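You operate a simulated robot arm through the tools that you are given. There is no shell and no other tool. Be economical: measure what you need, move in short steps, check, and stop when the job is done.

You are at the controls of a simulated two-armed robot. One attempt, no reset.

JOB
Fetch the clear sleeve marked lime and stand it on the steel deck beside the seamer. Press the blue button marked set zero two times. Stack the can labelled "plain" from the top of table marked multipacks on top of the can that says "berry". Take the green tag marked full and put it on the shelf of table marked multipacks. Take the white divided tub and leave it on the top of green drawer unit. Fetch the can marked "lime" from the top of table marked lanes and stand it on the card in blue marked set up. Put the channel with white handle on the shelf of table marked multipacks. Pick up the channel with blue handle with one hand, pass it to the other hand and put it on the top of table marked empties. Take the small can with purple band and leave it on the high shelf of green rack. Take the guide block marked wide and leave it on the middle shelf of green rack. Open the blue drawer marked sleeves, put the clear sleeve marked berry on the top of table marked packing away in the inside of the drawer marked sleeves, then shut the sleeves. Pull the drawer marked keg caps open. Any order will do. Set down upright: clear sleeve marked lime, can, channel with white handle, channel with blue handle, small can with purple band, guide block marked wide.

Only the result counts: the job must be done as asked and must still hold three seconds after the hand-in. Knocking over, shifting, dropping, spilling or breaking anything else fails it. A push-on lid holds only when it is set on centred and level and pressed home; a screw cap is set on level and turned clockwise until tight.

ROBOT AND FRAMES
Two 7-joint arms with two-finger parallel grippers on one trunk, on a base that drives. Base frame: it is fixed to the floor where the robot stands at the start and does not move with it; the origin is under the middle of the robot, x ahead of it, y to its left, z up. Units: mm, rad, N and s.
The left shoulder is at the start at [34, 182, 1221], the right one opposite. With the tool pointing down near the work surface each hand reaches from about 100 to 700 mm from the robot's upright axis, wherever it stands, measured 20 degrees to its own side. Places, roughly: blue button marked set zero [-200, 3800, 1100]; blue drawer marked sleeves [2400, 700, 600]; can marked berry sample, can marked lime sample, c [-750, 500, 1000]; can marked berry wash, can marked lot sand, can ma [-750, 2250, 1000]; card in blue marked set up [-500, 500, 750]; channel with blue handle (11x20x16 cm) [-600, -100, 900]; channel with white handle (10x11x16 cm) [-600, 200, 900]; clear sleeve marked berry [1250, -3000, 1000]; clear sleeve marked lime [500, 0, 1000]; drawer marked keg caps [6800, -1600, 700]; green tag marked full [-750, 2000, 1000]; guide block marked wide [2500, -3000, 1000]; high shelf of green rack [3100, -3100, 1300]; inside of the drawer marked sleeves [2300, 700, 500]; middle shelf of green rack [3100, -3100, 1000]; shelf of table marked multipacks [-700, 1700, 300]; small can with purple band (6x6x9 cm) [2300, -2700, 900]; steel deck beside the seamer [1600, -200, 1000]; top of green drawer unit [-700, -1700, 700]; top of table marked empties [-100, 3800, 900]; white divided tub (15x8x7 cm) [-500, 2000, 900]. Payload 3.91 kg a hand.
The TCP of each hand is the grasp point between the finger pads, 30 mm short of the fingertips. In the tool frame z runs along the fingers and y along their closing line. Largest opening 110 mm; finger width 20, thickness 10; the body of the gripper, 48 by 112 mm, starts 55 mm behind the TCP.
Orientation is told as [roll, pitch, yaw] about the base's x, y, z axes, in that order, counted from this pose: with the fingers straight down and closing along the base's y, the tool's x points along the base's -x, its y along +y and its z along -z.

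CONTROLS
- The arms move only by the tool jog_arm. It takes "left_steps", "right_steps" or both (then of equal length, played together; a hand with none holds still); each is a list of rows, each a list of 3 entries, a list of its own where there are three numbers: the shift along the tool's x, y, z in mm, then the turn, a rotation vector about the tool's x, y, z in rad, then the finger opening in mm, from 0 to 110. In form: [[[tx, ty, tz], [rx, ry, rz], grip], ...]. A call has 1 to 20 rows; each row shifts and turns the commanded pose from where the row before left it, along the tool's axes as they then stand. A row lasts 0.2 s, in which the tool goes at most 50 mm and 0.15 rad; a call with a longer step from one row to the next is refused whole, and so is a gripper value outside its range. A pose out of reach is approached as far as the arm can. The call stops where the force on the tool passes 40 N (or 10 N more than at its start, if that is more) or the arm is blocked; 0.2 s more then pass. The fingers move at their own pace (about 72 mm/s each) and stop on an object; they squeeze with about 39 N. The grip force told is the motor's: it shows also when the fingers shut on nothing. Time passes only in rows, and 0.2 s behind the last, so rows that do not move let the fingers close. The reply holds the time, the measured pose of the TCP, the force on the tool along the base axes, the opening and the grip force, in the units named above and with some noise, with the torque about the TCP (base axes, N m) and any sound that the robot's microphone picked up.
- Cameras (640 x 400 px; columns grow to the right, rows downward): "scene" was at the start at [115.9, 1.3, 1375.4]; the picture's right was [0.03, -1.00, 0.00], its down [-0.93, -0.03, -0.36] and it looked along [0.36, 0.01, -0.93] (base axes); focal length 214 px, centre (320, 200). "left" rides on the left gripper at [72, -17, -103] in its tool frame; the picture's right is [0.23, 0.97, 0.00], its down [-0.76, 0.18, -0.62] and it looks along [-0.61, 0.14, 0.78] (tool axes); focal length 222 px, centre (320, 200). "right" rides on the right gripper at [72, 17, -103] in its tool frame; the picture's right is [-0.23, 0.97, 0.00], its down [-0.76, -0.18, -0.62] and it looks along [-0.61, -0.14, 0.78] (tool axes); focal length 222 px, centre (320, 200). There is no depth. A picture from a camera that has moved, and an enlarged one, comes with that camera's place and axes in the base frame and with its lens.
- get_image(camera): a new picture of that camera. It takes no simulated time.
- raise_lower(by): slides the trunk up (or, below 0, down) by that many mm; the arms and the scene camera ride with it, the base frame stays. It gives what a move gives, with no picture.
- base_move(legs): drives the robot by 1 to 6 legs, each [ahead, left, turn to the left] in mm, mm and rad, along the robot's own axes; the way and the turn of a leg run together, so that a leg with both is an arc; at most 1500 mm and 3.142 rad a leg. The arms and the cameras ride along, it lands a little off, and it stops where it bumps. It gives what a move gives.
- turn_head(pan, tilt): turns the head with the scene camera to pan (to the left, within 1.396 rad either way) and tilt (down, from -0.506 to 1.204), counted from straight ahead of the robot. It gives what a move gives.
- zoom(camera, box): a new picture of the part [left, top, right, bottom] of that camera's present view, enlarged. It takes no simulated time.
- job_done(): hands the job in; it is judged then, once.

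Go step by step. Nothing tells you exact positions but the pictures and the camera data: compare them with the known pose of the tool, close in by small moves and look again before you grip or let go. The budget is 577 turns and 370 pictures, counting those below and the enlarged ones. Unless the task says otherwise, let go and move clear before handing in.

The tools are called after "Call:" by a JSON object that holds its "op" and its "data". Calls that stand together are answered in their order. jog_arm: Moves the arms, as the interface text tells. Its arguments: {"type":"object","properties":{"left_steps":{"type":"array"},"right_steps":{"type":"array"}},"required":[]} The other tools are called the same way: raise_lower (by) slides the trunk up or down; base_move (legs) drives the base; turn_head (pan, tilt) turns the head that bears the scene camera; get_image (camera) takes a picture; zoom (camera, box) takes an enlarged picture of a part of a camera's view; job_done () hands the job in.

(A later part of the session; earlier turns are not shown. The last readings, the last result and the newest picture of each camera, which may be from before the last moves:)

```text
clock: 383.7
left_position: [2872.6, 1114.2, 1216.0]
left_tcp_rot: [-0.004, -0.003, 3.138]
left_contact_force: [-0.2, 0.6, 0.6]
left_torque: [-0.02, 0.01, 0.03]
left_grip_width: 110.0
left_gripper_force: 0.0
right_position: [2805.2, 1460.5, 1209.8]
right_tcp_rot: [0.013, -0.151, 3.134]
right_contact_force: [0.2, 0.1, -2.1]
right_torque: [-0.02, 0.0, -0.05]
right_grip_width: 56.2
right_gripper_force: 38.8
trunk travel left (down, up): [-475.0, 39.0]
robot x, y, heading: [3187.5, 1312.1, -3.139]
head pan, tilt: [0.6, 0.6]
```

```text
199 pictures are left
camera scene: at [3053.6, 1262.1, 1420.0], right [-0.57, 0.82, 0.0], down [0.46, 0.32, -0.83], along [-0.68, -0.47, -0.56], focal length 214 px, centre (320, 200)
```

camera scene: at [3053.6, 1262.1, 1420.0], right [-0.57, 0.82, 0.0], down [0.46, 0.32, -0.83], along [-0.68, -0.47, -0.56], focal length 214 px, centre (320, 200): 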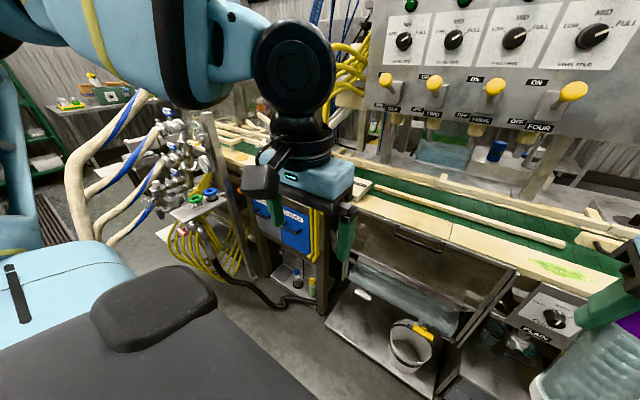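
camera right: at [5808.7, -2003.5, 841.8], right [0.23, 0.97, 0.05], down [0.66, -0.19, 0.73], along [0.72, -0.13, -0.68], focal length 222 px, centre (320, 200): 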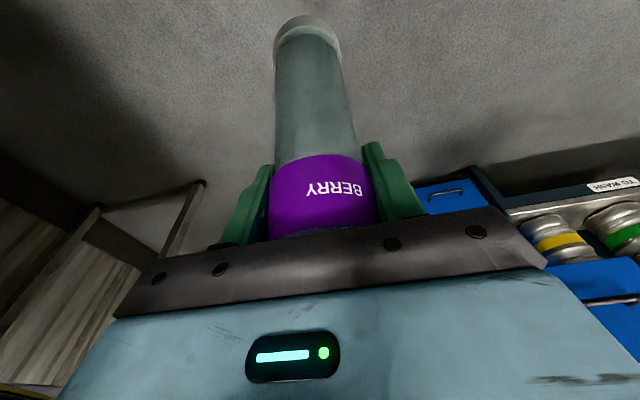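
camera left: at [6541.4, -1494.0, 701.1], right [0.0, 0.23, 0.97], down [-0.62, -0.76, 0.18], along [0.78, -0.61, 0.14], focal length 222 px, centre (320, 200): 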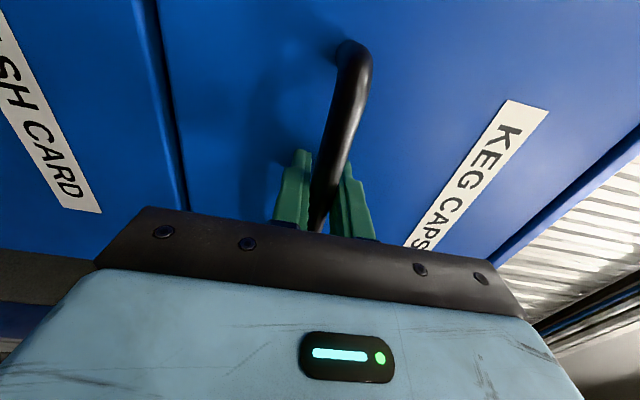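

Call:
{"op": "base_move", "data": {"legs": [[0, 300, 0]]}}

Call:
{"op": "turn_head", "data": {"pan": 0.35, "tilt": 0.75}}

Call:
{"op": "get_image", "data": {"camera": "scene"}}

Call:
{"op": "zoom", "data": {"camera": "scene", "box": [200, 130, 400, 300]}}

```text
clock: 386.9
left_position: [2877.6, 815.0, 1217.0]
left_tcp_rot: [-0.003, -0.002, -3.141]
left_contact_force: [0.2, 0.4, 0.6]
left_torque: [0.0, -0.01, 0.0]
left_grip_width: 110.0
left_gripper_force: 0.0
right_position: [2807.7, 1159.0, 1209.1]
right_tcp_rot: [0.014, -0.151, 3.136]
right_contact_force: [0.0, -0.2, -1.6]
right_torque: [-0.01, 0.01, 0.01]
right_grip_width: 56.2
right_gripper_force: 39.1
trunk travel left (down, up): [-475.0, 39.0]
robot x, y, heading: [3192.5, 1015.1, -3.133]
head pan, tilt: [0.6, 0.6]
```

```text
clock: 387.6
left_position: [2877.2, 814.8, 1217.3]
left_tcp_rot: [-0.005, -0.001, -3.142]
left_contact_force: [-0.5, 0.1, -0.3]
left_torque: [0.02, -0.02, 0.03]
left_grip_width: 110.0
left_gripper_force: 0.0
right_position: [2806.7, 1159.0, 1209.6]
right_tcp_rot: [0.015, -0.149, 3.137]
right_contact_force: [0.2, -0.4, -1.6]
right_torque: [0.01, 0.0, -0.01]
right_grip_width: 56.4
right_gripper_force: 39.5
trunk travel left (down, up): [-475.0, 39.0]
robot x, y, heading: [3191.9, 1015.1, -3.13]
head pan, tilt: [0.351, 0.75]
```

```text
198 pictures are left
camera scene: at [3051.0, 984.1, 1407.1], right [-0.35, 0.94, 0.0], down [0.64, 0.24, -0.73], along [-0.68, -0.26, -0.68], focal length 214 px, centre (320, 200)
```

scene: 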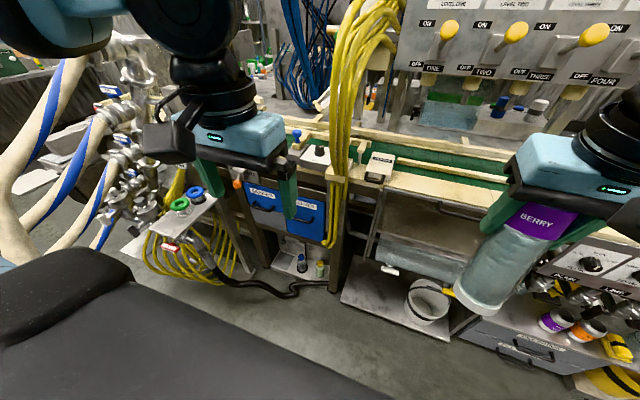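

```text
2.35 times, centred on (300, 215) of scene
camera zoom: at [3051.0, 984.1, 1407.1], right [-0.35, 0.94, 0.0], down [0.64, 0.24, -0.73], along [-0.68, -0.26, -0.68], focal length 505 px, centre (367, 165)
```

zoom: 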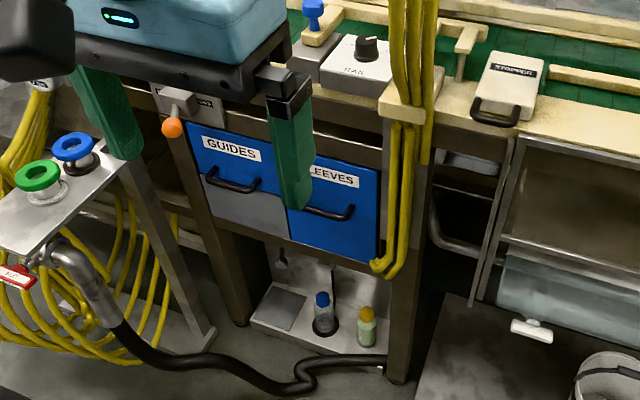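

Handle of SLEEVES ≈(2521,711,735). Back off a little, tuck the right hand, lower the trunk.

Call:
{"op": "jog_arm", "data": {"right_steps": [[[40, 0, 0], [0, 0, 0], 40], [[40, 0, 0], [0, 0, 0], 40]]}}

Call:
{"op": "base_move", "data": {"legs": [[-70, 0, -0.01]]}}

Call:
{"op": "raise_lower", "data": {"by": -380}}

Call:
{"op": "get_image", "data": {"camera": "scene"}}

```text
clock: 388.2
left_position: [2876.6, 814.5, 1217.3]
left_tcp_rot: [-0.004, -0.002, -3.142]
left_contact_force: [-0.2, 0.8, -0.4]
left_torque: [-0.04, 0.04, -0.03]
left_grip_width: 109.9
left_gripper_force: 0.1
right_position: [2884.5, 1160.8, 1198.8]
right_tcp_rot: [0.014, -0.153, 3.134]
right_contact_force: [0.1, -0.2, -2.2]
right_torque: [0.03, -0.01, 0.01]
right_grip_width: 56.3
right_gripper_force: 38.7
trunk travel left (down, up): [-475.0, 39.0]
robot x, y, heading: [3189.8, 1018.9, -3.134]
head pan, tilt: [0.351, 0.75]
```

```text
clock: 389.3
left_position: [2943.2, 818.6, 1216.7]
left_tcp_rot: [-0.003, -0.003, 3.132]
left_contact_force: [0.8, -0.5, -1.2]
left_torque: [-0.01, 0.01, -0.01]
left_grip_width: 109.8
left_gripper_force: 0.0
right_position: [2955.5, 1161.7, 1197.2]
right_tcp_rot: [0.014, -0.149, 3.126]
right_contact_force: [0.0, 0.3, -1.9]
right_torque: [0.0, 0.05, -0.03]
right_grip_width: 56.3
right_gripper_force: 39.3
trunk travel left (down, up): [-475.0, 39.0]
robot x, y, heading: [3259.5, 1014.2, 3.141]
head pan, tilt: [0.351, 0.75]
```

```text
clock: 392.1
left_position: [2940.8, 818.3, 880.5]
left_tcp_rot: [-0.004, 0.008, 3.135]
left_contact_force: [0.1, -0.3, -0.2]
left_torque: [-0.01, 0.0, 0.02]
left_grip_width: 110.0
left_gripper_force: 0.1
right_position: [2932.9, 1158.9, 843.2]
right_tcp_rot: [0.037, 0.09, 3.0]
right_contact_force: [-0.4, -0.1, -2.2]
right_torque: [0.02, 0.07, 0.02]
right_grip_width: 56.3
right_gripper_force: 39.1
trunk travel left (down, up): [-141.0, 373.0]
robot x, y, heading: [3261.7, 1015.5, 3.147]
head pan, tilt: [0.351, 0.75]
stopped: the arm was blocked; the commanded pose is now the measured one
```

```text
196 pictures are left
camera scene: at [2979.4, 986.0, 1037.2], right [-0.34, 0.94, 0.0], down [0.64, 0.23, -0.74], along [-0.69, -0.25, -0.68], focal length 214 px, centre (320, 200)
```

scene: 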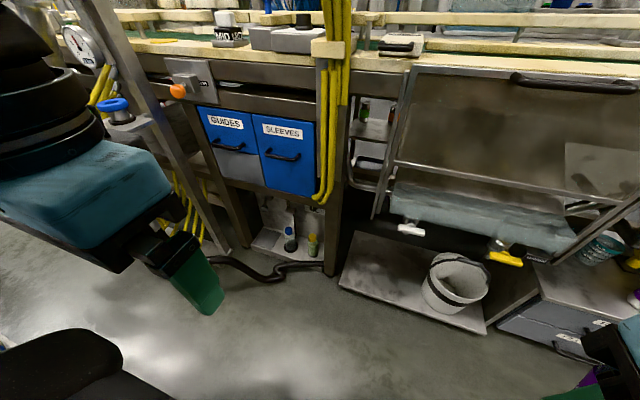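

Orient the left hand horizontally (pointing at the line) and roll it for vertical closing.

Call:
{"op": "jog_arm", "data": {"left_steps": [[[0, 0, 0], [0, -0.15, 0], 60], [[0, 0, 0], [0, -0.15, 0], 60], [[0, 0, 0], [0, -0.15, 0], 60], [[0, 0, 0], [0, -0.15, 0], 60], [[0, 0, 0], [0, -0.15, 0], 60], [[0, 0, 0], [0, -0.15, 0], 60], [[0, 0, 0], [0, -0.15, 0], 60], [[0, 0, 0], [0, -0.15, 0], 60], [[0, 0, 0], [0, -0.15, 0], 60], [[0, 0, 0], [0, -0.15, 0], 60], [[0, 0, 0], [0, -0.07, 0], 60]]}}

Call:
{"op": "jog_arm", "data": {"left_steps": [[[0, 0, 10], [0, 0, 0.15], 60], [[0, 0, 10], [0, 0, 0.15], 60], [[0, 0, 10], [0, 0, 0.15], 60], [[0, 0, 10], [0, 0, 0.15], 60], [[0, 0, 10], [0, 0, 0.15], 60], [[0, 0, 10], [0, 0, 0.15], 60], [[0, 0, 0], [0, 0, 0.15], 60], [[0, 0, 0], [0, 0, 0.15], 60], [[0, 0, 0], [0, 0, 0.15], 60], [[0, 0, 0], [0, 0, 0.15], 60], [[0, 0, 0], [0, 0, 0.07], 60]]}}

Call:
{"op": "get_image", "data": {"camera": "scene"}}

Call:
{"op": "get_image", "data": {"camera": "left"}}

```text
clock: 394.7
left_position: [2817.3, 864.5, 1042.8]
left_tcp_rot: [-0.114, -1.487, -2.947]
left_contact_force: [-0.5, -0.2, 0.1]
left_torque: [0.03, -0.02, 0.03]
left_grip_width: 59.9
left_gripper_force: 0.1
left hand out of reach, approached as far as the arm can: row 2, 3, 4, 5, 6, 7, 8, 9, 10, 11
right_position: [2932.3, 1158.8, 844.8]
right_tcp_rot: [0.035, 0.089, 3.0]
right_contact_force: [-0.4, 0.6, -1.2]
right_torque: [0.04, -0.03, -0.02]
right_grip_width: 56.6
right_gripper_force: 39.3
trunk travel left (down, up): [-141.0, 373.0]
robot x, y, heading: [3260.5, 1012.6, 3.139]
head pan, tilt: [0.351, 0.75]
stopped in row 11 (left hand): the arm was blocked; the commanded pose is now the measured one
```

```text
clock: 397.1
left_position: [2758.0, 861.9, 1041.8]
left_tcp_rot: [1.495, -0.011, 1.648]
left_contact_force: [-1.0, 0.4, 0.0]
left_torque: [-0.04, -0.01, 0.01]
left_grip_width: 59.9
left_gripper_force: 0.0
right_position: [2932.7, 1159.3, 845.7]
right_tcp_rot: [0.037, 0.088, 3.002]
right_contact_force: [0.0, 0.1, -2.3]
right_torque: [-0.01, 0.02, 0.03]
right_grip_width: 56.3
right_gripper_force: 38.8
trunk travel left (down, up): [-141.0, 373.0]
robot x, y, heading: [3259.4, 1017.5, 3.142]
head pan, tilt: [0.351, 0.75]
```

```text
195 pictures are left
camera scene: at [2982.7, 971.4, 1045.3], right [-0.49, 0.87, 0.0], down [0.53, 0.3, -0.8], along [-0.69, -0.39, -0.61], focal length 214 px, centre (320, 200)
```

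scene: 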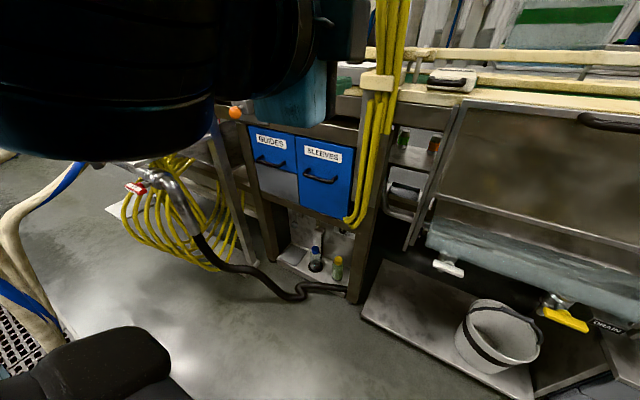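

```text
194 pictures are left
camera left: at [2867.5, 799.2, 1031.4], right [-0.05, -0.24, 0.97], down [0.55, 0.8, 0.23], along [-0.83, 0.54, 0.09], focal length 222 px, centre (320, 200)
```

left: 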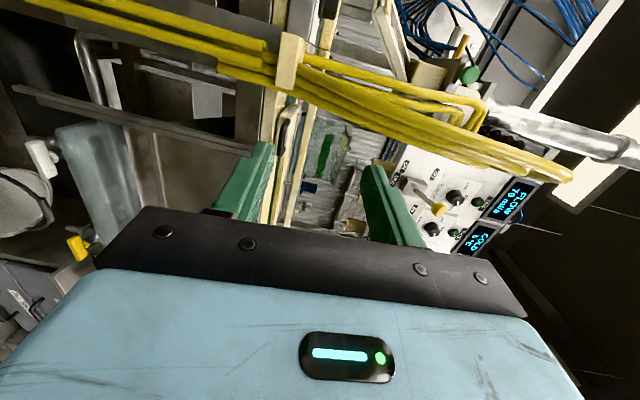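

Call:
{"op": "jog_arm", "data": {"left_steps": [[[10, -45, 0], [0, 0, 0], 60], [[15, -45, 0], [0, 0, 0], 60], [[15, -45, 0], [0, 0, 0], 60], [[20, -45, 0], [0, 0, 0], 60], [[20, -45, 0], [0, 0, 0], 60], [[20, -40, 0], [0, 0, 0], 60], [[20, -30, 0], [0, 0, 0], 60], [[20, -10, 0], [0, 0, 0], 60], [[0, 0, 0], [0, 0, 0], 60]]}}

Call:
{"op": "get_image", "data": {"camera": "scene"}}

Call:
{"op": "get_image", "data": {"camera": "left"}}

```text
clock: 399.1
left_position: [2715.9, 762.1, 756.5]
left_tcp_rot: [1.5, -0.017, 1.647]
left_contact_force: [-0.7, 0.3, 0.3]
left_torque: [-0.01, 0.0, 0.01]
left_grip_width: 60.0
left_gripper_force: 0.0
left hand out of reach, approached as far as the arm can: row 2, 3, 4, 5
right_position: [2934.1, 1158.7, 845.4]
right_tcp_rot: [0.037, 0.087, 3.002]
right_contact_force: [0.1, 0.9, -1.7]
right_torque: [0.0, 0.02, 0.0]
right_grip_width: 56.2
right_gripper_force: 38.5
trunk travel left (down, up): [-141.0, 373.0]
robot x, y, heading: [3260.8, 1013.1, 3.144]
head pan, tilt: [0.351, 0.75]
```

```text
193 pictures are left
camera scene: at [2980.3, 985.9, 1037.0], right [-0.34, 0.94, 0.0], down [0.64, 0.23, -0.73], along [-0.69, -0.25, -0.68], focal length 214 px, centre (320, 200)
```

scene: 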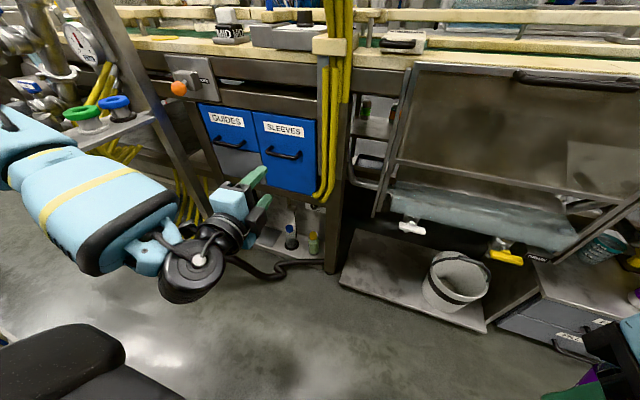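

```text
192 pictures are left
camera left: at [2825.3, 698.4, 746.2], right [-0.05, -0.25, 0.97], down [0.55, 0.8, 0.23], along [-0.83, 0.54, 0.09], focal length 222 px, centre (320, 200)
```

left: 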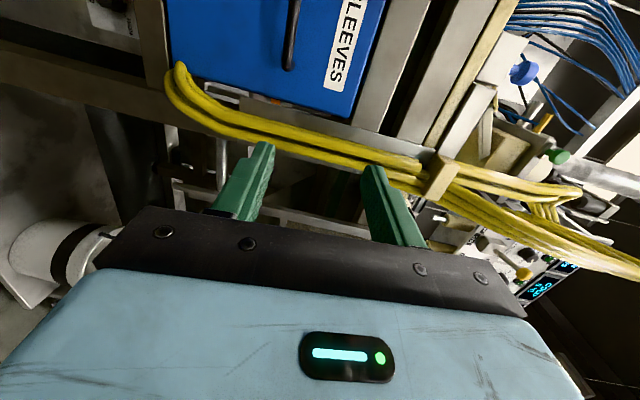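

Call:
{"op": "jog_arm", "data": {"left_steps": [[[28, -6, 20], [0, 0, 0], 60], [[28, -6, 30], [0, 0, 0], 60], [[0, -4, 40], [0, 0, 0], 60], [[0, 0, 0], [0, 0, 0], 60]]}}

Call:
{"op": "get_image", "data": {"camera": "left"}}

Call:
{"op": "zoom", "data": {"camera": "scene", "box": [140, 70, 360, 250]}}

```text
clock: 400.1
left_position: [2632.1, 699.3, 735.0]
left_tcp_rot: [1.5, -0.016, 1.646]
left_contact_force: [-0.7, -0.1, 0.4]
left_torque: [0.03, -0.01, 0.02]
left_grip_width: 60.1
left_gripper_force: 0.1
right_position: [2933.1, 1159.5, 844.8]
right_tcp_rot: [0.038, 0.087, 3.0]
right_contact_force: [0.3, 0.4, -1.5]
right_torque: [0.02, 0.03, -0.02]
right_grip_width: 56.4
right_gripper_force: 39.2
trunk travel left (down, up): [-141.0, 373.0]
robot x, y, heading: [3262.4, 1012.6, 3.141]
head pan, tilt: [0.351, 0.75]
```

```text
191 pictures are left
camera left: at [2740.7, 635.1, 723.4], right [-0.05, -0.25, 0.97], down [0.55, 0.8, 0.23], along [-0.83, 0.54, 0.09], focal length 222 px, centre (320, 200)
```

left: 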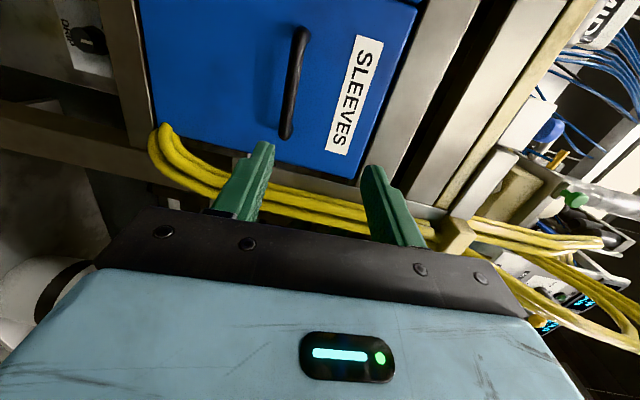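

```text
2.22 times, centred on (250, 160) of scene
camera zoom: at [2980.5, 985.7, 1037.0], right [-0.34, 0.94, 0.0], down [0.64, 0.23, -0.73], along [-0.69, -0.25, -0.68], focal length 477 px, centre (476, 289)
```

zoom: 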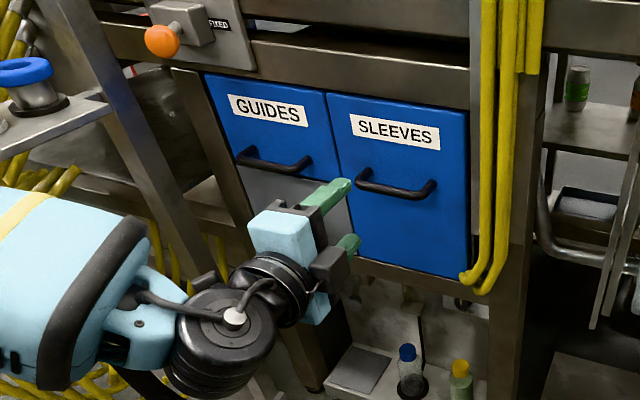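

Better triangulation: handle ≈(2459,679,682). Align height and y, approach to ~40 mm short and check.

Call:
{"op": "jog_arm", "data": {"left_steps": [[[8, -30, 30], [0, 0, 0], 60], [[4, -18, 40], [0, 0, 0], 60], [[0, 0, 45], [0, 0, 0], 60], [[0, 0, 0], [0, 0, 0], 60]]}}

Call:
{"op": "get_image", "data": {"camera": "left"}}

Call:
{"op": "zoom", "data": {"camera": "scene", "box": [140, 70, 360, 250]}}

```text
clock: 401.1
left_position: [2520.7, 681.6, 678.1]
left_tcp_rot: [1.497, -0.016, 1.647]
left_contact_force: [0.6, 0.2, -0.2]
left_torque: [0.0, -0.03, -0.01]
left_grip_width: 59.9
left_gripper_force: 0.0
right_position: [2932.9, 1158.8, 844.9]
right_tcp_rot: [0.037, 0.086, 3.001]
right_contact_force: [0.5, -0.5, -1.9]
right_torque: [0.01, 0.0, 0.01]
right_grip_width: 56.3
right_gripper_force: 38.8
trunk travel left (down, up): [-141.0, 373.0]
robot x, y, heading: [3257.4, 1010.3, 3.141]
head pan, tilt: [0.351, 0.75]
```

```text
189 pictures are left
camera left: at [2630.7, 617.4, 666.9], right [-0.05, -0.25, 0.97], down [0.55, 0.8, 0.23], along [-0.83, 0.55, 0.09], focal length 222 px, centre (320, 200)
```

left: 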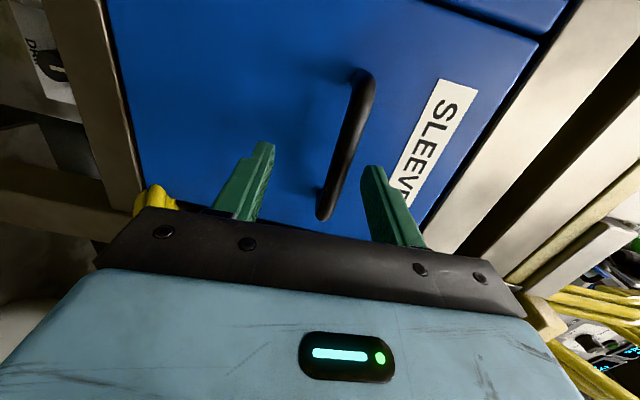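

```text
2.22 times, centred on (250, 160) of scene
camera zoom: at [2980.5, 985.7, 1037.0], right [-0.34, 0.94, 0.0], down [0.64, 0.23, -0.73], along [-0.69, -0.25, -0.68], focal length 477 px, centre (476, 289)
```

zoom: 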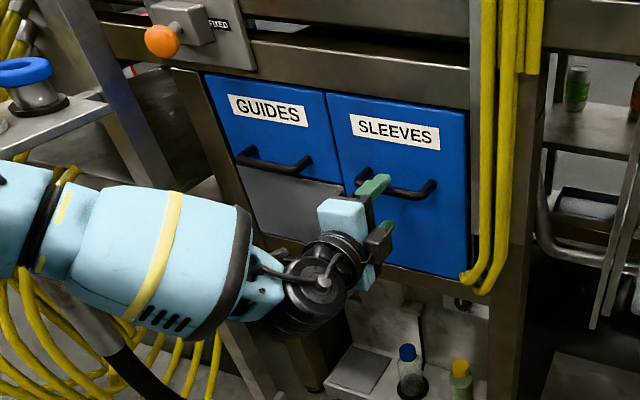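

Call:
{"op": "jog_arm", "data": {"left_steps": [[[0, 11, 20], [0, 0, 0], 60], [[0, 2, 20], [0, 0, 0], 60], [[0, 0, 8], [0, 0, 0], 60], [[0, 0, 0], [0, 0, 0], 60]]}}

Call:
{"op": "get_image", "data": {"camera": "left"}}

```text
clock: 401.8
left_position: [2483.2, 677.8, 686.3]
left_tcp_rot: [1.498, -0.013, 1.645]
left_contact_force: [9.5, 1.0, 2.1]
left_torque: [-0.03, 0.5, -0.06]
left_grip_width: 61.2
left_gripper_force: 1.3
right_position: [2933.7, 1159.1, 845.5]
right_tcp_rot: [0.038, 0.086, 3.002]
right_contact_force: [0.7, 0.3, -2.1]
right_torque: [0.0, 0.03, 0.0]
right_grip_width: 56.3
right_gripper_force: 39.0
trunk travel left (down, up): [-141.0, 373.0]
robot x, y, heading: [3258.2, 1013.2, -3.146]
head pan, tilt: [0.351, 0.75]
stopped in row 3 (left hand): the force on the tool passed its limit at 45 N (the readings are from after the stop); the commanded pose is now the measured one
```

```text
187 pictures are left
camera left: at [2592.6, 614.1, 675.2], right [-0.05, -0.25, 0.97], down [0.55, 0.8, 0.23], along [-0.83, 0.55, 0.09], focal length 222 px, centre (320, 200)
```

left: 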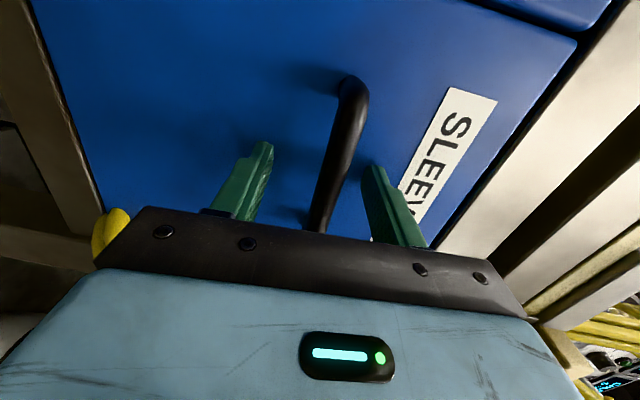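

Fingertips touched the drawer face; back 5 mm and close on the bar.

Call:
{"op": "jog_arm", "data": {"left_steps": [[[0, 4, -6], [0, 0, 0], 60], [[0, 0, 0], [0, 0, 0], 0], [[0, 0, 0], [0, 0, 0], 0], [[0, 0, 0], [0, 0, 0], 0], [[0, 0, 0], [0, 0, 0], 0]]}}

Call:
{"op": "get_image", "data": {"camera": "left"}}

```text
clock: 403.0
left_position: [2488.3, 678.2, 690.0]
left_tcp_rot: [1.497, -0.011, 1.644]
left_contact_force: [-0.4, -0.9, 0.9]
left_torque: [-1.02, -0.01, -0.08]
left_grip_width: 13.5
left_gripper_force: 44.6
right_position: [2932.9, 1158.6, 844.7]
right_tcp_rot: [0.036, 0.086, 3.001]
right_contact_force: [-0.2, -0.2, -2.1]
right_torque: [0.01, 0.01, 0.01]
right_grip_width: 56.4
right_gripper_force: 38.8
trunk travel left (down, up): [-141.0, 373.0]
robot x, y, heading: [3261.5, 1017.5, -3.142]
head pan, tilt: [0.351, 0.75]
```

```text
186 pictures are left
camera left: at [2597.4, 614.4, 679.2], right [-0.05, -0.24, 0.97], down [0.55, 0.8, 0.23], along [-0.83, 0.55, 0.09], focal length 222 px, centre (320, 200)
```

left: 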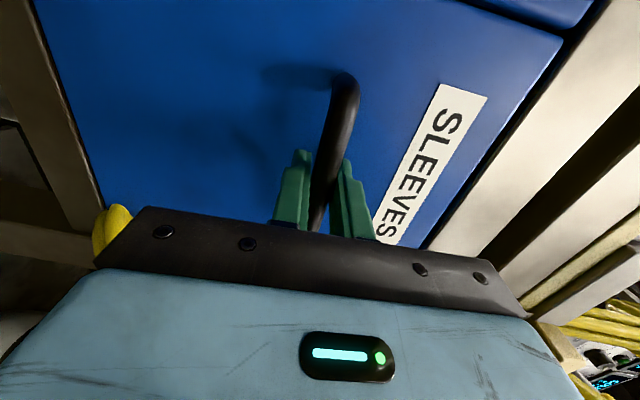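

Call:
{"op": "jog_arm", "data": {"left_steps": [[[0.8, -0.6, -10], [0, 0, 0], 0], [[1.2, -1, -15], [0, 0, 0], 0], [[1.5, -1.2, -20], [0, 0, 0], 0], [[1.5, -1.2, -20], [0, 0, 0], 0], [[1.5, -1.2, -20], [0, 0, 0], 0], [[1.5, -1.2, -20], [0, 0, 0], 0], [[1.5, -1.2, -20], [0, 0, 0], 0], [[1.5, -1.2, -20], [0, 0, 0], 0], [[1.5, -1.2, -20], [0, 0, 0], 0], [[0, 0, 0], [0, 0, 0], 0]]}}

Call:
{"op": "get_image", "data": {"camera": "scene"}}

```text
clock: 405.2
left_position: [2654.2, 677.8, 690.2]
left_tcp_rot: [1.492, -0.014, 1.643]
left_contact_force: [0.7, 1.8, -14.9]
left_torque: [-0.99, 0.02, 0.44]
left_grip_width: 13.5
left_gripper_force: 44.9
right_position: [2931.7, 1158.8, 843.5]
right_tcp_rot: [0.036, 0.087, 3.0]
right_contact_force: [0.2, -0.2, -2.6]
right_torque: [0.03, -0.02, 0.0]
right_grip_width: 56.4
right_gripper_force: 39.4
trunk travel left (down, up): [-141.0, 373.0]
robot x, y, heading: [3262.6, 1013.8, -3.141]
head pan, tilt: [0.351, 0.75]
```

```text
185 pictures are left
camera scene: at [2979.4, 985.3, 1036.6], right [-0.34, 0.94, 0.0], down [0.64, 0.23, -0.73], along [-0.69, -0.25, -0.68], focal length 214 px, centre (320, 200)
```

scene: 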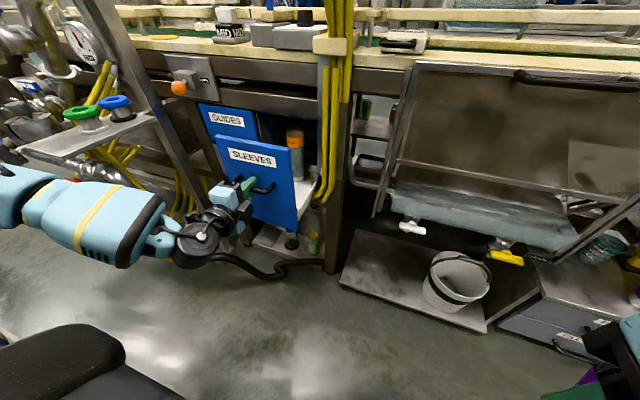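

The drawer already holds an upright orange sleeve, so the berry one can stand too. Pull it further open.

Call:
{"op": "jog_arm", "data": {"left_steps": [[[1.5, -1.2, -20], [0, 0, 0], 0], [[1.5, -1.2, -20], [0, 0, 0], 0], [[1.5, -1.2, -20], [0, 0, 0], 0], [[1.5, -1.2, -20], [0, 0, 0], 0], [[1.5, -1.2, -20], [0, 0, 0], 0], [[0, 0, 0], [0, 0, 0], 0]]}}

Call:
{"op": "get_image", "data": {"camera": "scene"}}

Call:
{"op": "zoom", "data": {"camera": "scene", "box": [140, 70, 360, 270]}}

```text
clock: 406.6
left_position: [2753.2, 679.0, 690.7]
left_tcp_rot: [1.487, -0.013, 1.643]
left_contact_force: [0.4, 12.9, -34.3]
left_torque: [-0.8, -0.01, -0.17]
left_grip_width: 13.7
left_gripper_force: 44.9
right_position: [2930.7, 1159.8, 844.1]
right_tcp_rot: [0.034, 0.09, 2.999]
right_contact_force: [-0.1, 0.3, -2.9]
right_torque: [0.02, 0.0, -0.02]
right_grip_width: 56.5
right_gripper_force: 38.6
trunk travel left (down, up): [-141.0, 373.0]
robot x, y, heading: [3261.5, 1012.1, -3.144]
head pan, tilt: [0.351, 0.75]
```

```text
184 pictures are left
camera scene: at [2978.4, 985.3, 1036.3], right [-0.34, 0.94, 0.0], down [0.64, 0.23, -0.73], along [-0.69, -0.25, -0.68], focal length 214 px, centre (320, 200)
```

scene: 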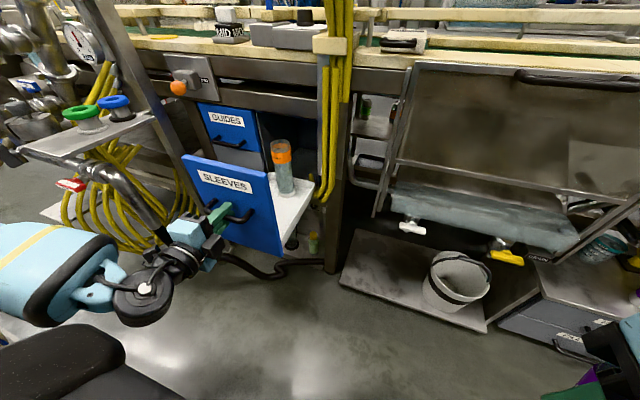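

```text
2.00 times, centred on (250, 170) of scene
camera zoom: at [2978.4, 985.3, 1036.3], right [-0.34, 0.94, 0.0], down [0.64, 0.23, -0.73], along [-0.69, -0.25, -0.68], focal length 429 px, centre (460, 260)
```

zoom: 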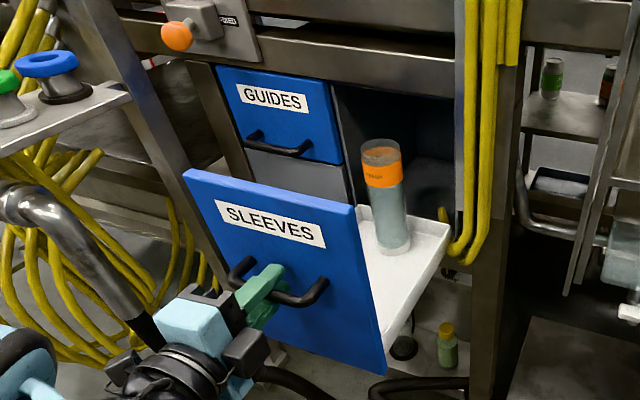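

Release the handle, retreat the left hand, and check the free space to the left before swinging the right hand over the drawer.

Call:
{"op": "jog_arm", "data": {"left_steps": [[[0, 0, 0], [0, 0, 0], 30], [[0, 0, 0], [0, 0, 0], 60], [[0, 0, -20], [0, 0, 0], 60], [[0, 0, -40], [0, 0, 0], 60], [[0, 0, -30], [0, 0, 0], 60]]}}

Call:
{"op": "turn_head", "data": {"pan": 1.1, "tilt": 0.5}}

Call:
{"op": "get_image", "data": {"camera": "scene"}}

```text
clock: 407.8
left_position: [2813.2, 668.7, 661.3]
left_tcp_rot: [1.499, -0.014, 1.646]
left_contact_force: [0.1, 0.3, -0.3]
left_torque: [-0.01, -0.01, 0.0]
left_grip_width: 59.8
left_gripper_force: 0.0
left hand out of reach, approached as far as the arm can: row 3, 4, 5
right_position: [2932.6, 1158.9, 844.6]
right_tcp_rot: [0.039, 0.086, 3.0]
right_contact_force: [-0.2, -0.1, -1.9]
right_torque: [0.03, 0.03, 0.0]
right_grip_width: 56.3
right_gripper_force: 39.1
trunk travel left (down, up): [-141.0, 373.0]
robot x, y, heading: [3260.0, 1013.5, -3.141]
head pan, tilt: [0.351, 0.75]
```

```text
clock: 408.9
left_position: [2813.6, 668.5, 661.9]
left_tcp_rot: [1.499, -0.014, 1.646]
left_contact_force: [0.9, -0.7, 0.3]
left_torque: [0.0, 0.0, 0.04]
left_grip_width: 60.1
left_gripper_force: 0.1
right_position: [2931.1, 1158.4, 844.9]
right_tcp_rot: [0.036, 0.087, 2.999]
right_contact_force: [-0.9, -0.9, -1.2]
right_torque: [-0.02, 0.0, -0.01]
right_grip_width: 56.4
right_gripper_force: 39.3
trunk travel left (down, up): [-141.0, 373.0]
robot x, y, heading: [3260.0, 1012.5, -3.142]
head pan, tilt: [1.1, 0.499]
```

```text
182 pictures are left
camera scene: at [3016.8, 933.0, 1058.9], right [-0.89, 0.45, 0.0], down [0.22, 0.43, -0.88], along [-0.4, -0.78, -0.48], focal length 214 px, centre (320, 200)
```

scene: 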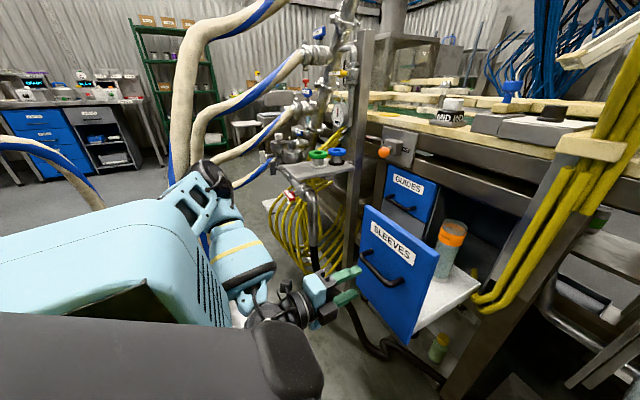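

Tuck the left hand inward, raise the trunk, and bring the left hand upright in front of the chest.

Call:
{"op": "jog_arm", "data": {"left_steps": [[[-40, 0, 0], [0, 0, 0], 60], [[-40, 0, 0], [0, 0, 0], 60], [[-40, 0, 0], [0, 0, 0], 60], [[-20, 0, 0], [0, 0, 0], 60]]}}

Call:
{"op": "raise_lower", "data": {"by": 334}}

Call:
{"op": "jog_arm", "data": {"left_steps": [[[0, 10, 0], [0, 0, -0.15], 60], [[0, 10, 0], [0, 0, -0.15], 60], [[0, 10, 0], [0, 0, -0.15], 60], [[0, 10, 0], [0, 0, -0.15], 60], [[0, 0, 0], [0, 0, -0.15], 60], [[0, 0, 0], [0, 0, -0.15], 60], [[0, 0, 0], [0, 0, -0.15], 60], [[0, 0, 0], [0, 0, -0.15], 60], [[0, 0, 0], [0, 0, -0.15], 60], [[0, 0, 0], [0, 0, -0.15], 60], [[0, 0, 0], [0, 0, -0.07], 60]]}}

Call:
{"op": "jog_arm", "data": {"left_steps": [[[-10, 0, -15], [0, 0.15, 0], 60], [[-10, 0, -15], [0, 0.15, 0], 60], [[-10, 0, -15], [0, 0.15, 0], 60], [[-10, 0, -15], [0, 0.15, 0], 60], [[0, 0, -10], [0, 0.15, 0], 60], [[0, 0, -10], [0, 0.15, 0], 60], [[0, 0, -10], [0, 0.15, 0], 60], [[0, 0, -10], [0, 0.15, 0], 60], [[0, 0, 0], [0, 0.15, 0], 60], [[0, 0, 0], [0, 0.15, 0], 60], [[0, 0, 0], [0, 0.07, 0], 60]]}}

Call:
{"op": "get_image", "data": {"camera": "scene"}}

```text
clock: 409.9
left_position: [2798.4, 807.5, 654.0]
left_tcp_rot: [1.498, -0.015, 1.644]
left_contact_force: [-0.9, -0.1, 0.8]
left_torque: [0.01, 0.05, 0.02]
left_grip_width: 59.6
left_gripper_force: 0.0
left hand out of reach, approached as far as the arm can: row 1, 2
right_position: [2932.6, 1158.2, 844.1]
right_tcp_rot: [0.038, 0.088, 3.0]
right_contact_force: [-0.1, 0.0, -2.3]
right_torque: [0.01, 0.03, -0.05]
right_grip_width: 56.3
right_gripper_force: 38.8
trunk travel left (down, up): [-141.0, 373.0]
robot x, y, heading: [3258.4, 1017.5, -3.139]
head pan, tilt: [1.1, 0.499]
```

```text
clock: 413.2
left_position: [2792.1, 806.6, 1031.7]
left_tcp_rot: [1.591, -0.021, 1.644]
left_contact_force: [-0.1, 0.5, 0.0]
left_torque: [-0.01, -0.01, 0.01]
left_grip_width: 60.0
left_gripper_force: 0.0
right_position: [2932.0, 1158.7, 1178.3]
right_tcp_rot: [0.035, 0.09, 3.002]
right_contact_force: [-0.2, 0.4, -1.8]
right_torque: [0.03, 0.01, 0.0]
right_grip_width: 56.2
right_gripper_force: 38.7
trunk travel left (down, up): [-475.0, 39.0]
robot x, y, heading: [3258.1, 1013.9, -3.144]
head pan, tilt: [1.1, 0.499]
```

```text
clock: 415.6
left_position: [2796.0, 796.8, 1071.1]
left_tcp_rot: [-2.331, -1.538, -0.737]
left_contact_force: [-0.5, -0.7, -0.1]
left_torque: [0.0, -0.01, 0.02]
left_grip_width: 59.8
left_gripper_force: 0.0
right_position: [2933.5, 1158.0, 1178.7]
right_tcp_rot: [0.037, 0.087, 3.001]
right_contact_force: [-0.2, -0.1, -2.0]
right_torque: [0.02, 0.07, 0.03]
right_grip_width: 56.3
right_gripper_force: 39.3
trunk travel left (down, up): [-475.0, 39.0]
robot x, y, heading: [3258.9, 1012.3, -3.138]
head pan, tilt: [1.1, 0.499]
```

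```text
clock: 418.0
left_position: [2842.3, 808.3, 1141.7]
left_tcp_rot: [-0.021, -0.022, -3.07]
left_contact_force: [-0.4, -0.1, -0.6]
left_torque: [0.03, 0.04, 0.0]
left_grip_width: 60.1
left_gripper_force: 0.2
left hand out of reach, approached as far as the arm can: row 2, 3
right_position: [2931.2, 1159.0, 1177.7]
right_tcp_rot: [0.037, 0.086, 3.0]
right_contact_force: [-0.2, -0.9, -1.7]
right_torque: [0.02, 0.07, 0.02]
right_grip_width: 56.1
right_gripper_force: 39.1
trunk travel left (down, up): [-475.0, 39.0]
robot x, y, heading: [3259.7, 1012.0, -3.143]
head pan, tilt: [1.1, 0.499]
```

```text
181 pictures are left
camera scene: at [3156.4, 933.0, 1429.3], right [-0.89, 0.45, 0.0], down [0.22, 0.43, -0.88], along [-0.4, -0.78, -0.48], focal length 214 px, centre (320, 200)
```

scene: 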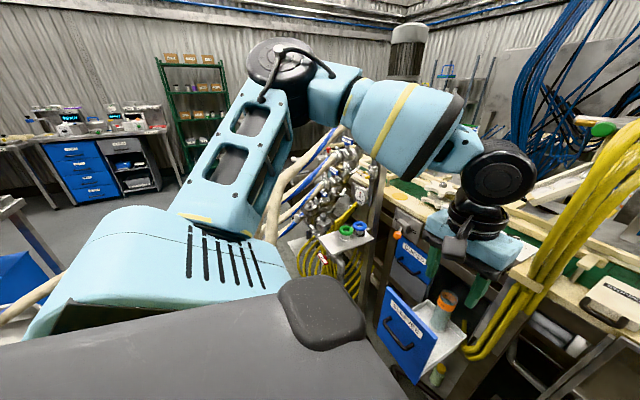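

Call:
{"op": "jog_arm", "data": {"left_steps": [[[30, 10, -30], [0, 0, 0], 60], [[30, 10, -30], [0, 0, 0], 60]], "right_steps": [[[0, 0, -15], [0, 0, 0], 40], [[0, 0, -15], [0, 0, 0], 40]]}}

Call:
{"op": "base_move", "data": {"legs": [[60, 0, 0.4], [70, 0, 0.35]]}}

Call:
{"op": "turn_head", "data": {"pan": 0.1, "tilt": 0.8}}

Call:
{"op": "get_image", "data": {"camera": "scene"}}

```text
clock: 418.6
left_position: [2908.2, 791.4, 1200.5]
left_tcp_rot: [-0.023, -0.025, -3.069]
left_contact_force: [-0.5, -0.4, 0.6]
left_torque: [0.02, 0.01, -0.06]
left_grip_width: 60.0
left_gripper_force: 0.1
right_position: [2931.4, 1159.5, 1210.3]
right_tcp_rot: [0.037, 0.085, 3.001]
right_contact_force: [-0.7, -0.1, -1.8]
right_torque: [-0.02, 0.06, -0.01]
right_grip_width: 56.4
right_gripper_force: 39.1
trunk travel left (down, up): [-475.0, 39.0]
robot x, y, heading: [3260.1, 1011.7, -3.142]
head pan, tilt: [1.1, 0.499]
```

```text
clock: 421.2
left_position: [3030.9, 562.4, 1199.1]
left_tcp_rot: [-0.018, -0.021, -2.326]
left_contact_force: [0.3, 0.0, -0.1]
left_torque: [0.02, -0.01, -0.01]
left_grip_width: 60.2
left_gripper_force: 0.1
right_position: [2801.2, 848.6, 1208.9]
right_tcp_rot: [0.036, 0.087, -2.541]
right_contact_force: [0.1, -0.7, -2.1]
right_torque: [0.01, 0.06, 0.01]
right_grip_width: 56.4
right_gripper_force: 38.6
trunk travel left (down, up): [-475.0, 39.0]
robot x, y, heading: [3140.8, 963.9, -2.398]
head pan, tilt: [1.1, 0.499]
```

```text
clock: 422.5
left_position: [3031.9, 562.5, 1200.4]
left_tcp_rot: [-0.021, -0.022, -2.327]
left_contact_force: [0.9, -0.1, 0.0]
left_torque: [0.0, 0.0, 0.03]
left_grip_width: 60.0
left_gripper_force: 0.1
right_position: [2801.1, 849.5, 1208.3]
right_tcp_rot: [0.036, 0.087, -2.538]
right_contact_force: [-0.6, 0.7, -2.3]
right_torque: [-0.01, 0.06, -0.01]
right_grip_width: 55.9
right_gripper_force: 39.0
trunk travel left (down, up): [-475.0, 39.0]
robot x, y, heading: [3138.9, 964.5, -2.399]
head pan, tilt: [0.099, 0.799]
```

```text
180 pictures are left
camera scene: at [3042.1, 862.8, 1403.4], right [-0.75, 0.66, 0.0], down [0.48, 0.54, -0.7], along [-0.46, -0.52, -0.72], focal length 214 px, centre (320, 200)
```

scene: 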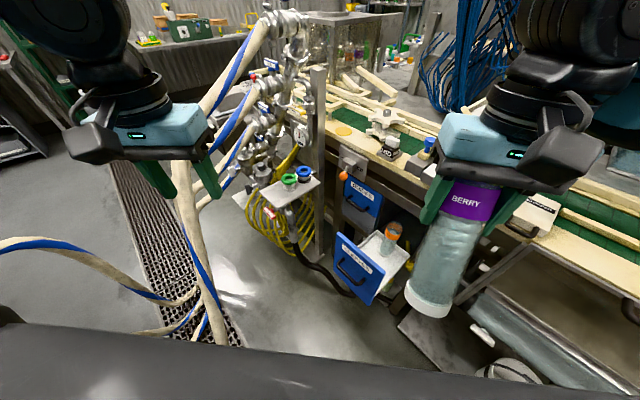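

Tilt the right hand so the sleeve is vertical, then carry it over the open tray (target ≈(2605,680)), high.

Call:
{"op": "jog_arm", "data": {"right_steps": [[[0, 0, 0], [0, -0.125, 0], 40], [[0, 0, 0], [0, -0.125, 0], 40], [[0, 0, 0], [0, -0.12, 0], 40], [[0, 0, 0], [0, -0.12, 0], 40], [[-41.4, 5, 17.6], [0, 0, 0], 40], [[-41.4, 5, 17.6], [0, 0, 0], 40], [[-41.4, 5, 17.6], [0, 0, 0], 40], [[-41.4, 5, 17.6], [0, 0, 0], 40], [[-41.4, 5, 17.6], [0, 0, 0], 40], [[-29, 3, 12], [0, 0, 0], 40], [[0, 0, 0], [0, 0, 0], 40]]}}

Call:
{"op": "get_image", "data": {"camera": "scene"}}

Call:
{"op": "get_image", "data": {"camera": "right"}}

```text
clock: 424.9
left_position: [3030.9, 561.7, 1199.6]
left_tcp_rot: [-0.019, -0.021, -2.325]
left_contact_force: [0.9, -0.2, -0.3]
left_torque: [0.01, 0.02, -0.01]
left_grip_width: 60.0
left_gripper_force: 0.0
right_position: [2604.5, 680.8, 1209.6]
right_tcp_rot: [0.04, -0.403, -2.558]
right_contact_force: [0.0, 0.2, -1.3]
right_torque: [0.0, -0.05, -0.02]
right_grip_width: 56.4
right_gripper_force: 38.8
trunk travel left (down, up): [-475.0, 39.0]
robot x, y, heading: [3140.9, 967.2, -2.4]
head pan, tilt: [0.099, 0.799]
```

```text
179 pictures are left
camera scene: at [3042.2, 863.4, 1403.5], right [-0.75, 0.67, 0.0], down [0.48, 0.54, -0.7], along [-0.46, -0.52, -0.72], focal length 214 px, centre (320, 200)
```

scene: 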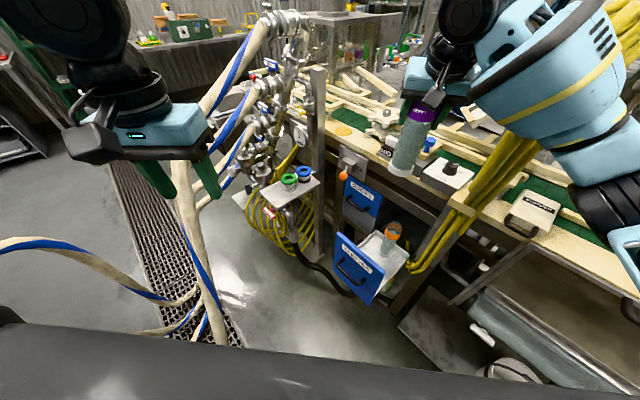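

```text
178 pictures are left
camera right: at [2700.4, 729.8, 1277.1], right [0.38, -0.92, 0.12], down [-0.49, -0.09, 0.86], along [-0.78, -0.39, -0.49], focal length 222 px, centre (320, 200)
```

right: 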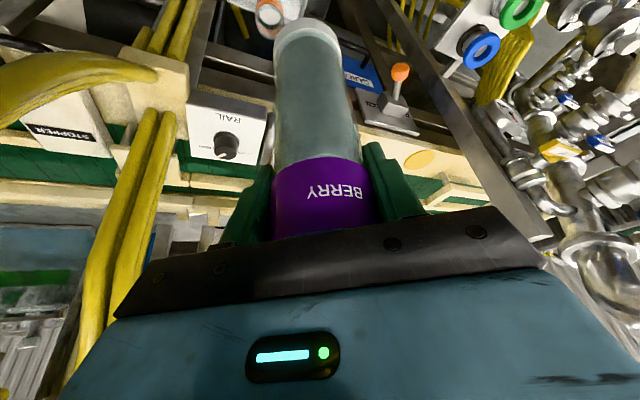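

Call:
{"op": "jog_arm", "data": {"right_steps": [[[17.6, 0, 41.4], [0, 0, 0], 40], [[17.6, 0, 41.4], [0, 0, 0], 40], [[17.6, 0, 41.4], [0, 0, 0], 40], [[17.6, 0, 41.4], [0, 0, 0], 40], [[17.6, 0, 41.4], [0, 0, 0], 40], [[17.6, 0, 41.4], [0, 0, 0], 40], [[17.6, 0, 41.4], [0, 0, 0], 40], [[0, 0, 0], [0, 0, 0], 40]]}}

Call:
{"op": "get_image", "data": {"camera": "scene"}}

Call:
{"op": "get_image", "data": {"camera": "right"}}

```text
clock: 426.7
left_position: [3031.8, 562.9, 1200.2]
left_tcp_rot: [-0.021, -0.024, -2.327]
left_contact_force: [-0.2, -0.3, 1.0]
left_torque: [-0.01, -0.01, 0.01]
left_grip_width: 60.2
left_gripper_force: 0.1
right_position: [2611.6, 670.9, 893.8]
right_tcp_rot: [0.039, -0.403, -2.556]
right_contact_force: [0.7, 0.1, -2.6]
right_torque: [0.02, 0.02, -0.01]
right_grip_width: 56.2
right_gripper_force: 39.0
trunk travel left (down, up): [-475.0, 39.0]
robot x, y, heading: [3138.6, 963.5, -2.4]
head pan, tilt: [0.099, 0.799]
```

```text
177 pictures are left
camera scene: at [3042.1, 863.0, 1403.5], right [-0.75, 0.67, 0.0], down [0.48, 0.54, -0.7], along [-0.46, -0.52, -0.72], focal length 214 px, centre (320, 200)
```

scene: 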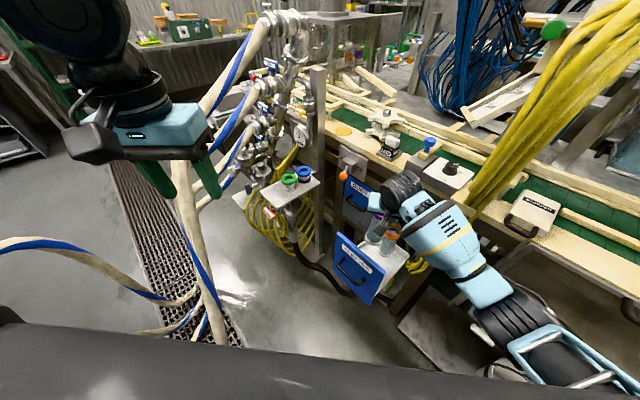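

```text
176 pictures are left
camera right: at [2707.2, 720.0, 962.1], right [0.37, -0.92, 0.12], down [-0.49, -0.08, 0.86], along [-0.78, -0.39, -0.49], focal length 222 px, centre (320, 200)
```

right: 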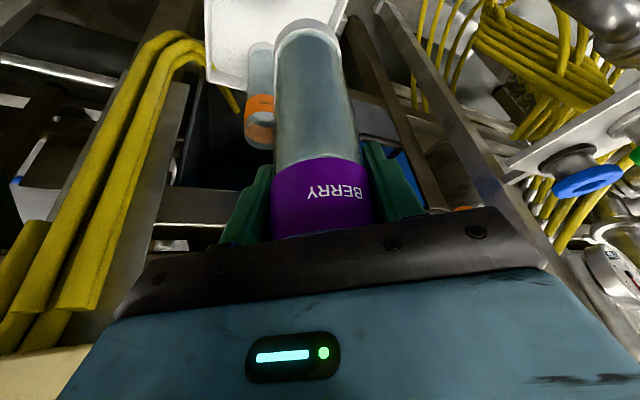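

Call:
{"op": "jog_arm", "data": {"right_steps": [[[17, 0, 41.4], [0, 0, 0], 40], [[17, 0, 41.4], [0, 0, 0], 40], [[17, 0, 41.4], [0, 0, 0], 40], [[12, 0, 28], [0, 0, 0], 40], [[0, 0, 0], [0, 0, 0], 40]]}}

Call:
{"op": "zoom", "data": {"camera": "scene", "box": [300, 150, 480, 320]}}

Call:
{"op": "get_image", "data": {"camera": "right"}}

```text
clock: 427.7
left_position: [3031.5, 560.3, 1200.0]
left_tcp_rot: [-0.022, -0.023, -2.327]
left_contact_force: [0.0, -0.1, 0.4]
left_torque: [0.01, -0.02, -0.02]
left_grip_width: 59.8
left_gripper_force: 0.1
right_position: [2612.5, 666.8, 739.3]
right_tcp_rot: [0.037, -0.4, -2.555]
right_contact_force: [0.0, -0.5, -2.2]
right_torque: [0.01, 0.01, -0.01]
right_grip_width: 56.5
right_gripper_force: 38.7
trunk travel left (down, up): [-475.0, 39.0]
robot x, y, heading: [3145.4, 966.6, -2.399]
head pan, tilt: [0.099, 0.799]
stopped in row 5 (right hand): the force on the tool passed its limit at 60 N (the readings are from after the stop); the commanded pose is now the measured one
```

```text
2.35 times, centred on (390, 235) of scene
camera zoom: at [3042.1, 863.4, 1403.3], right [-0.75, 0.67, 0.0], down [0.48, 0.53, -0.7], along [-0.46, -0.52, -0.72], focal length 505 px, centre (155, 118)
```

zoom: 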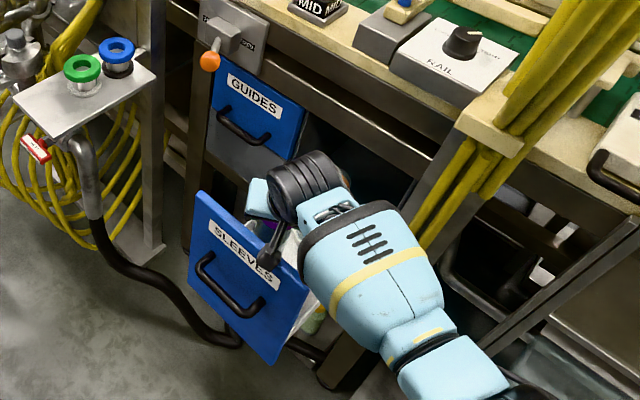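

```text
174 pictures are left
camera right: at [2708.5, 714.9, 806.8], right [0.38, -0.92, 0.12], down [-0.5, -0.09, 0.86], along [-0.78, -0.39, -0.49], focal length 222 px, centre (320, 200)
```

right: 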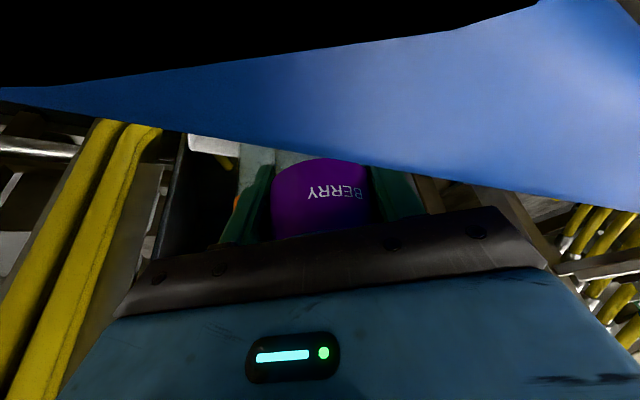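

The hand camera met the drawer front. Raise, and swing the hand about the vertical so it leans toward +y, away from the front panel.

Call:
{"op": "jog_arm", "data": {"right_steps": [[[-15.6, 0, -36.8], [0, 0, 0], 40], [[-15.6, 0, -36.8], [0, 0, 0], 40], [[-15.6, 0, -36.8], [0, 0, 0], 40], [[-15.6, 0, -36.8], [0, 0, 0], 40], [[0, 0, 0], [-0.051, 0, -0.12], 40], [[0, 0, 0], [-0.051, 0, -0.12], 40], [[0, 0, 0], [-0.051, 0, -0.12], 40], [[0, 0, 0], [-0.051, 0, -0.12], 40], [[0, 0, 0], [-0.051, 0, -0.12], 40], [[0, 0, 0], [-0.051, 0, -0.12], 40], [[0, 0, 0], [0, 0, 0], 40]]}}

Call:
{"op": "get_image", "data": {"camera": "right"}}

Call:
{"op": "get_image", "data": {"camera": "scene"}}

```text
clock: 430.1
left_position: [3031.6, 562.0, 1199.5]
left_tcp_rot: [-0.02, -0.021, -2.328]
left_contact_force: [0.4, 0.7, 0.6]
left_torque: [-0.01, -0.01, 0.02]
left_grip_width: 60.2
left_gripper_force: 0.0
right_position: [2606.8, 670.4, 899.5]
right_tcp_rot: [0.026, -0.424, -1.768]
right_contact_force: [0.9, 0.1, -1.4]
right_torque: [-0.02, -0.01, 0.0]
right_grip_width: 56.7
right_gripper_force: 39.5
trunk travel left (down, up): [-475.0, 39.0]
robot x, y, heading: [3138.7, 966.4, -2.4]
head pan, tilt: [0.099, 0.799]
```

```text
173 pictures are left
camera right: at [2643.1, 774.4, 964.5], right [0.92, -0.38, 0.12], down [-0.28, -0.39, 0.88], along [-0.29, -0.84, -0.46], focal length 222 px, centre (320, 200)
```

right: 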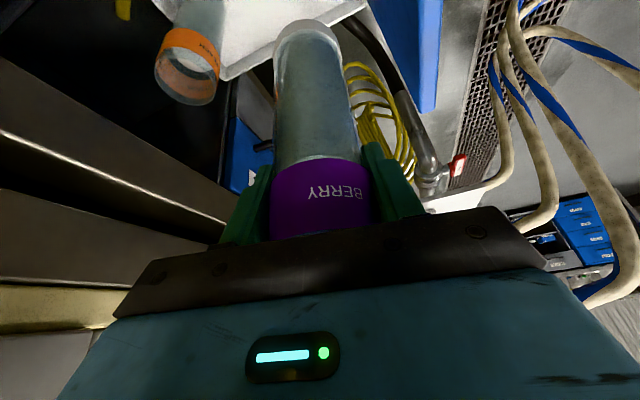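

```text
172 pictures are left
camera scene: at [3042.0, 862.9, 1403.4], right [-0.75, 0.67, 0.0], down [0.48, 0.54, -0.7], along [-0.46, -0.52, -0.72], focal length 214 px, centre (320, 200)
```

scene: 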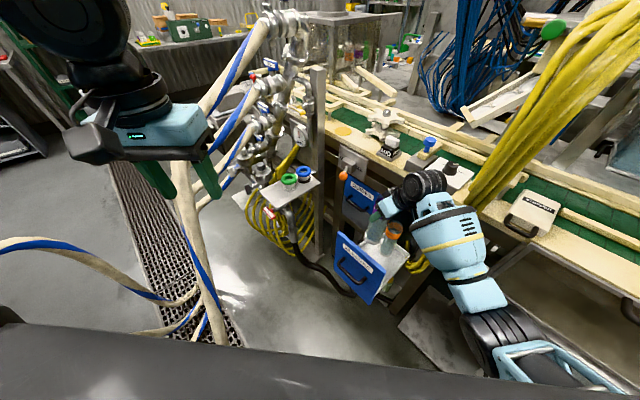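

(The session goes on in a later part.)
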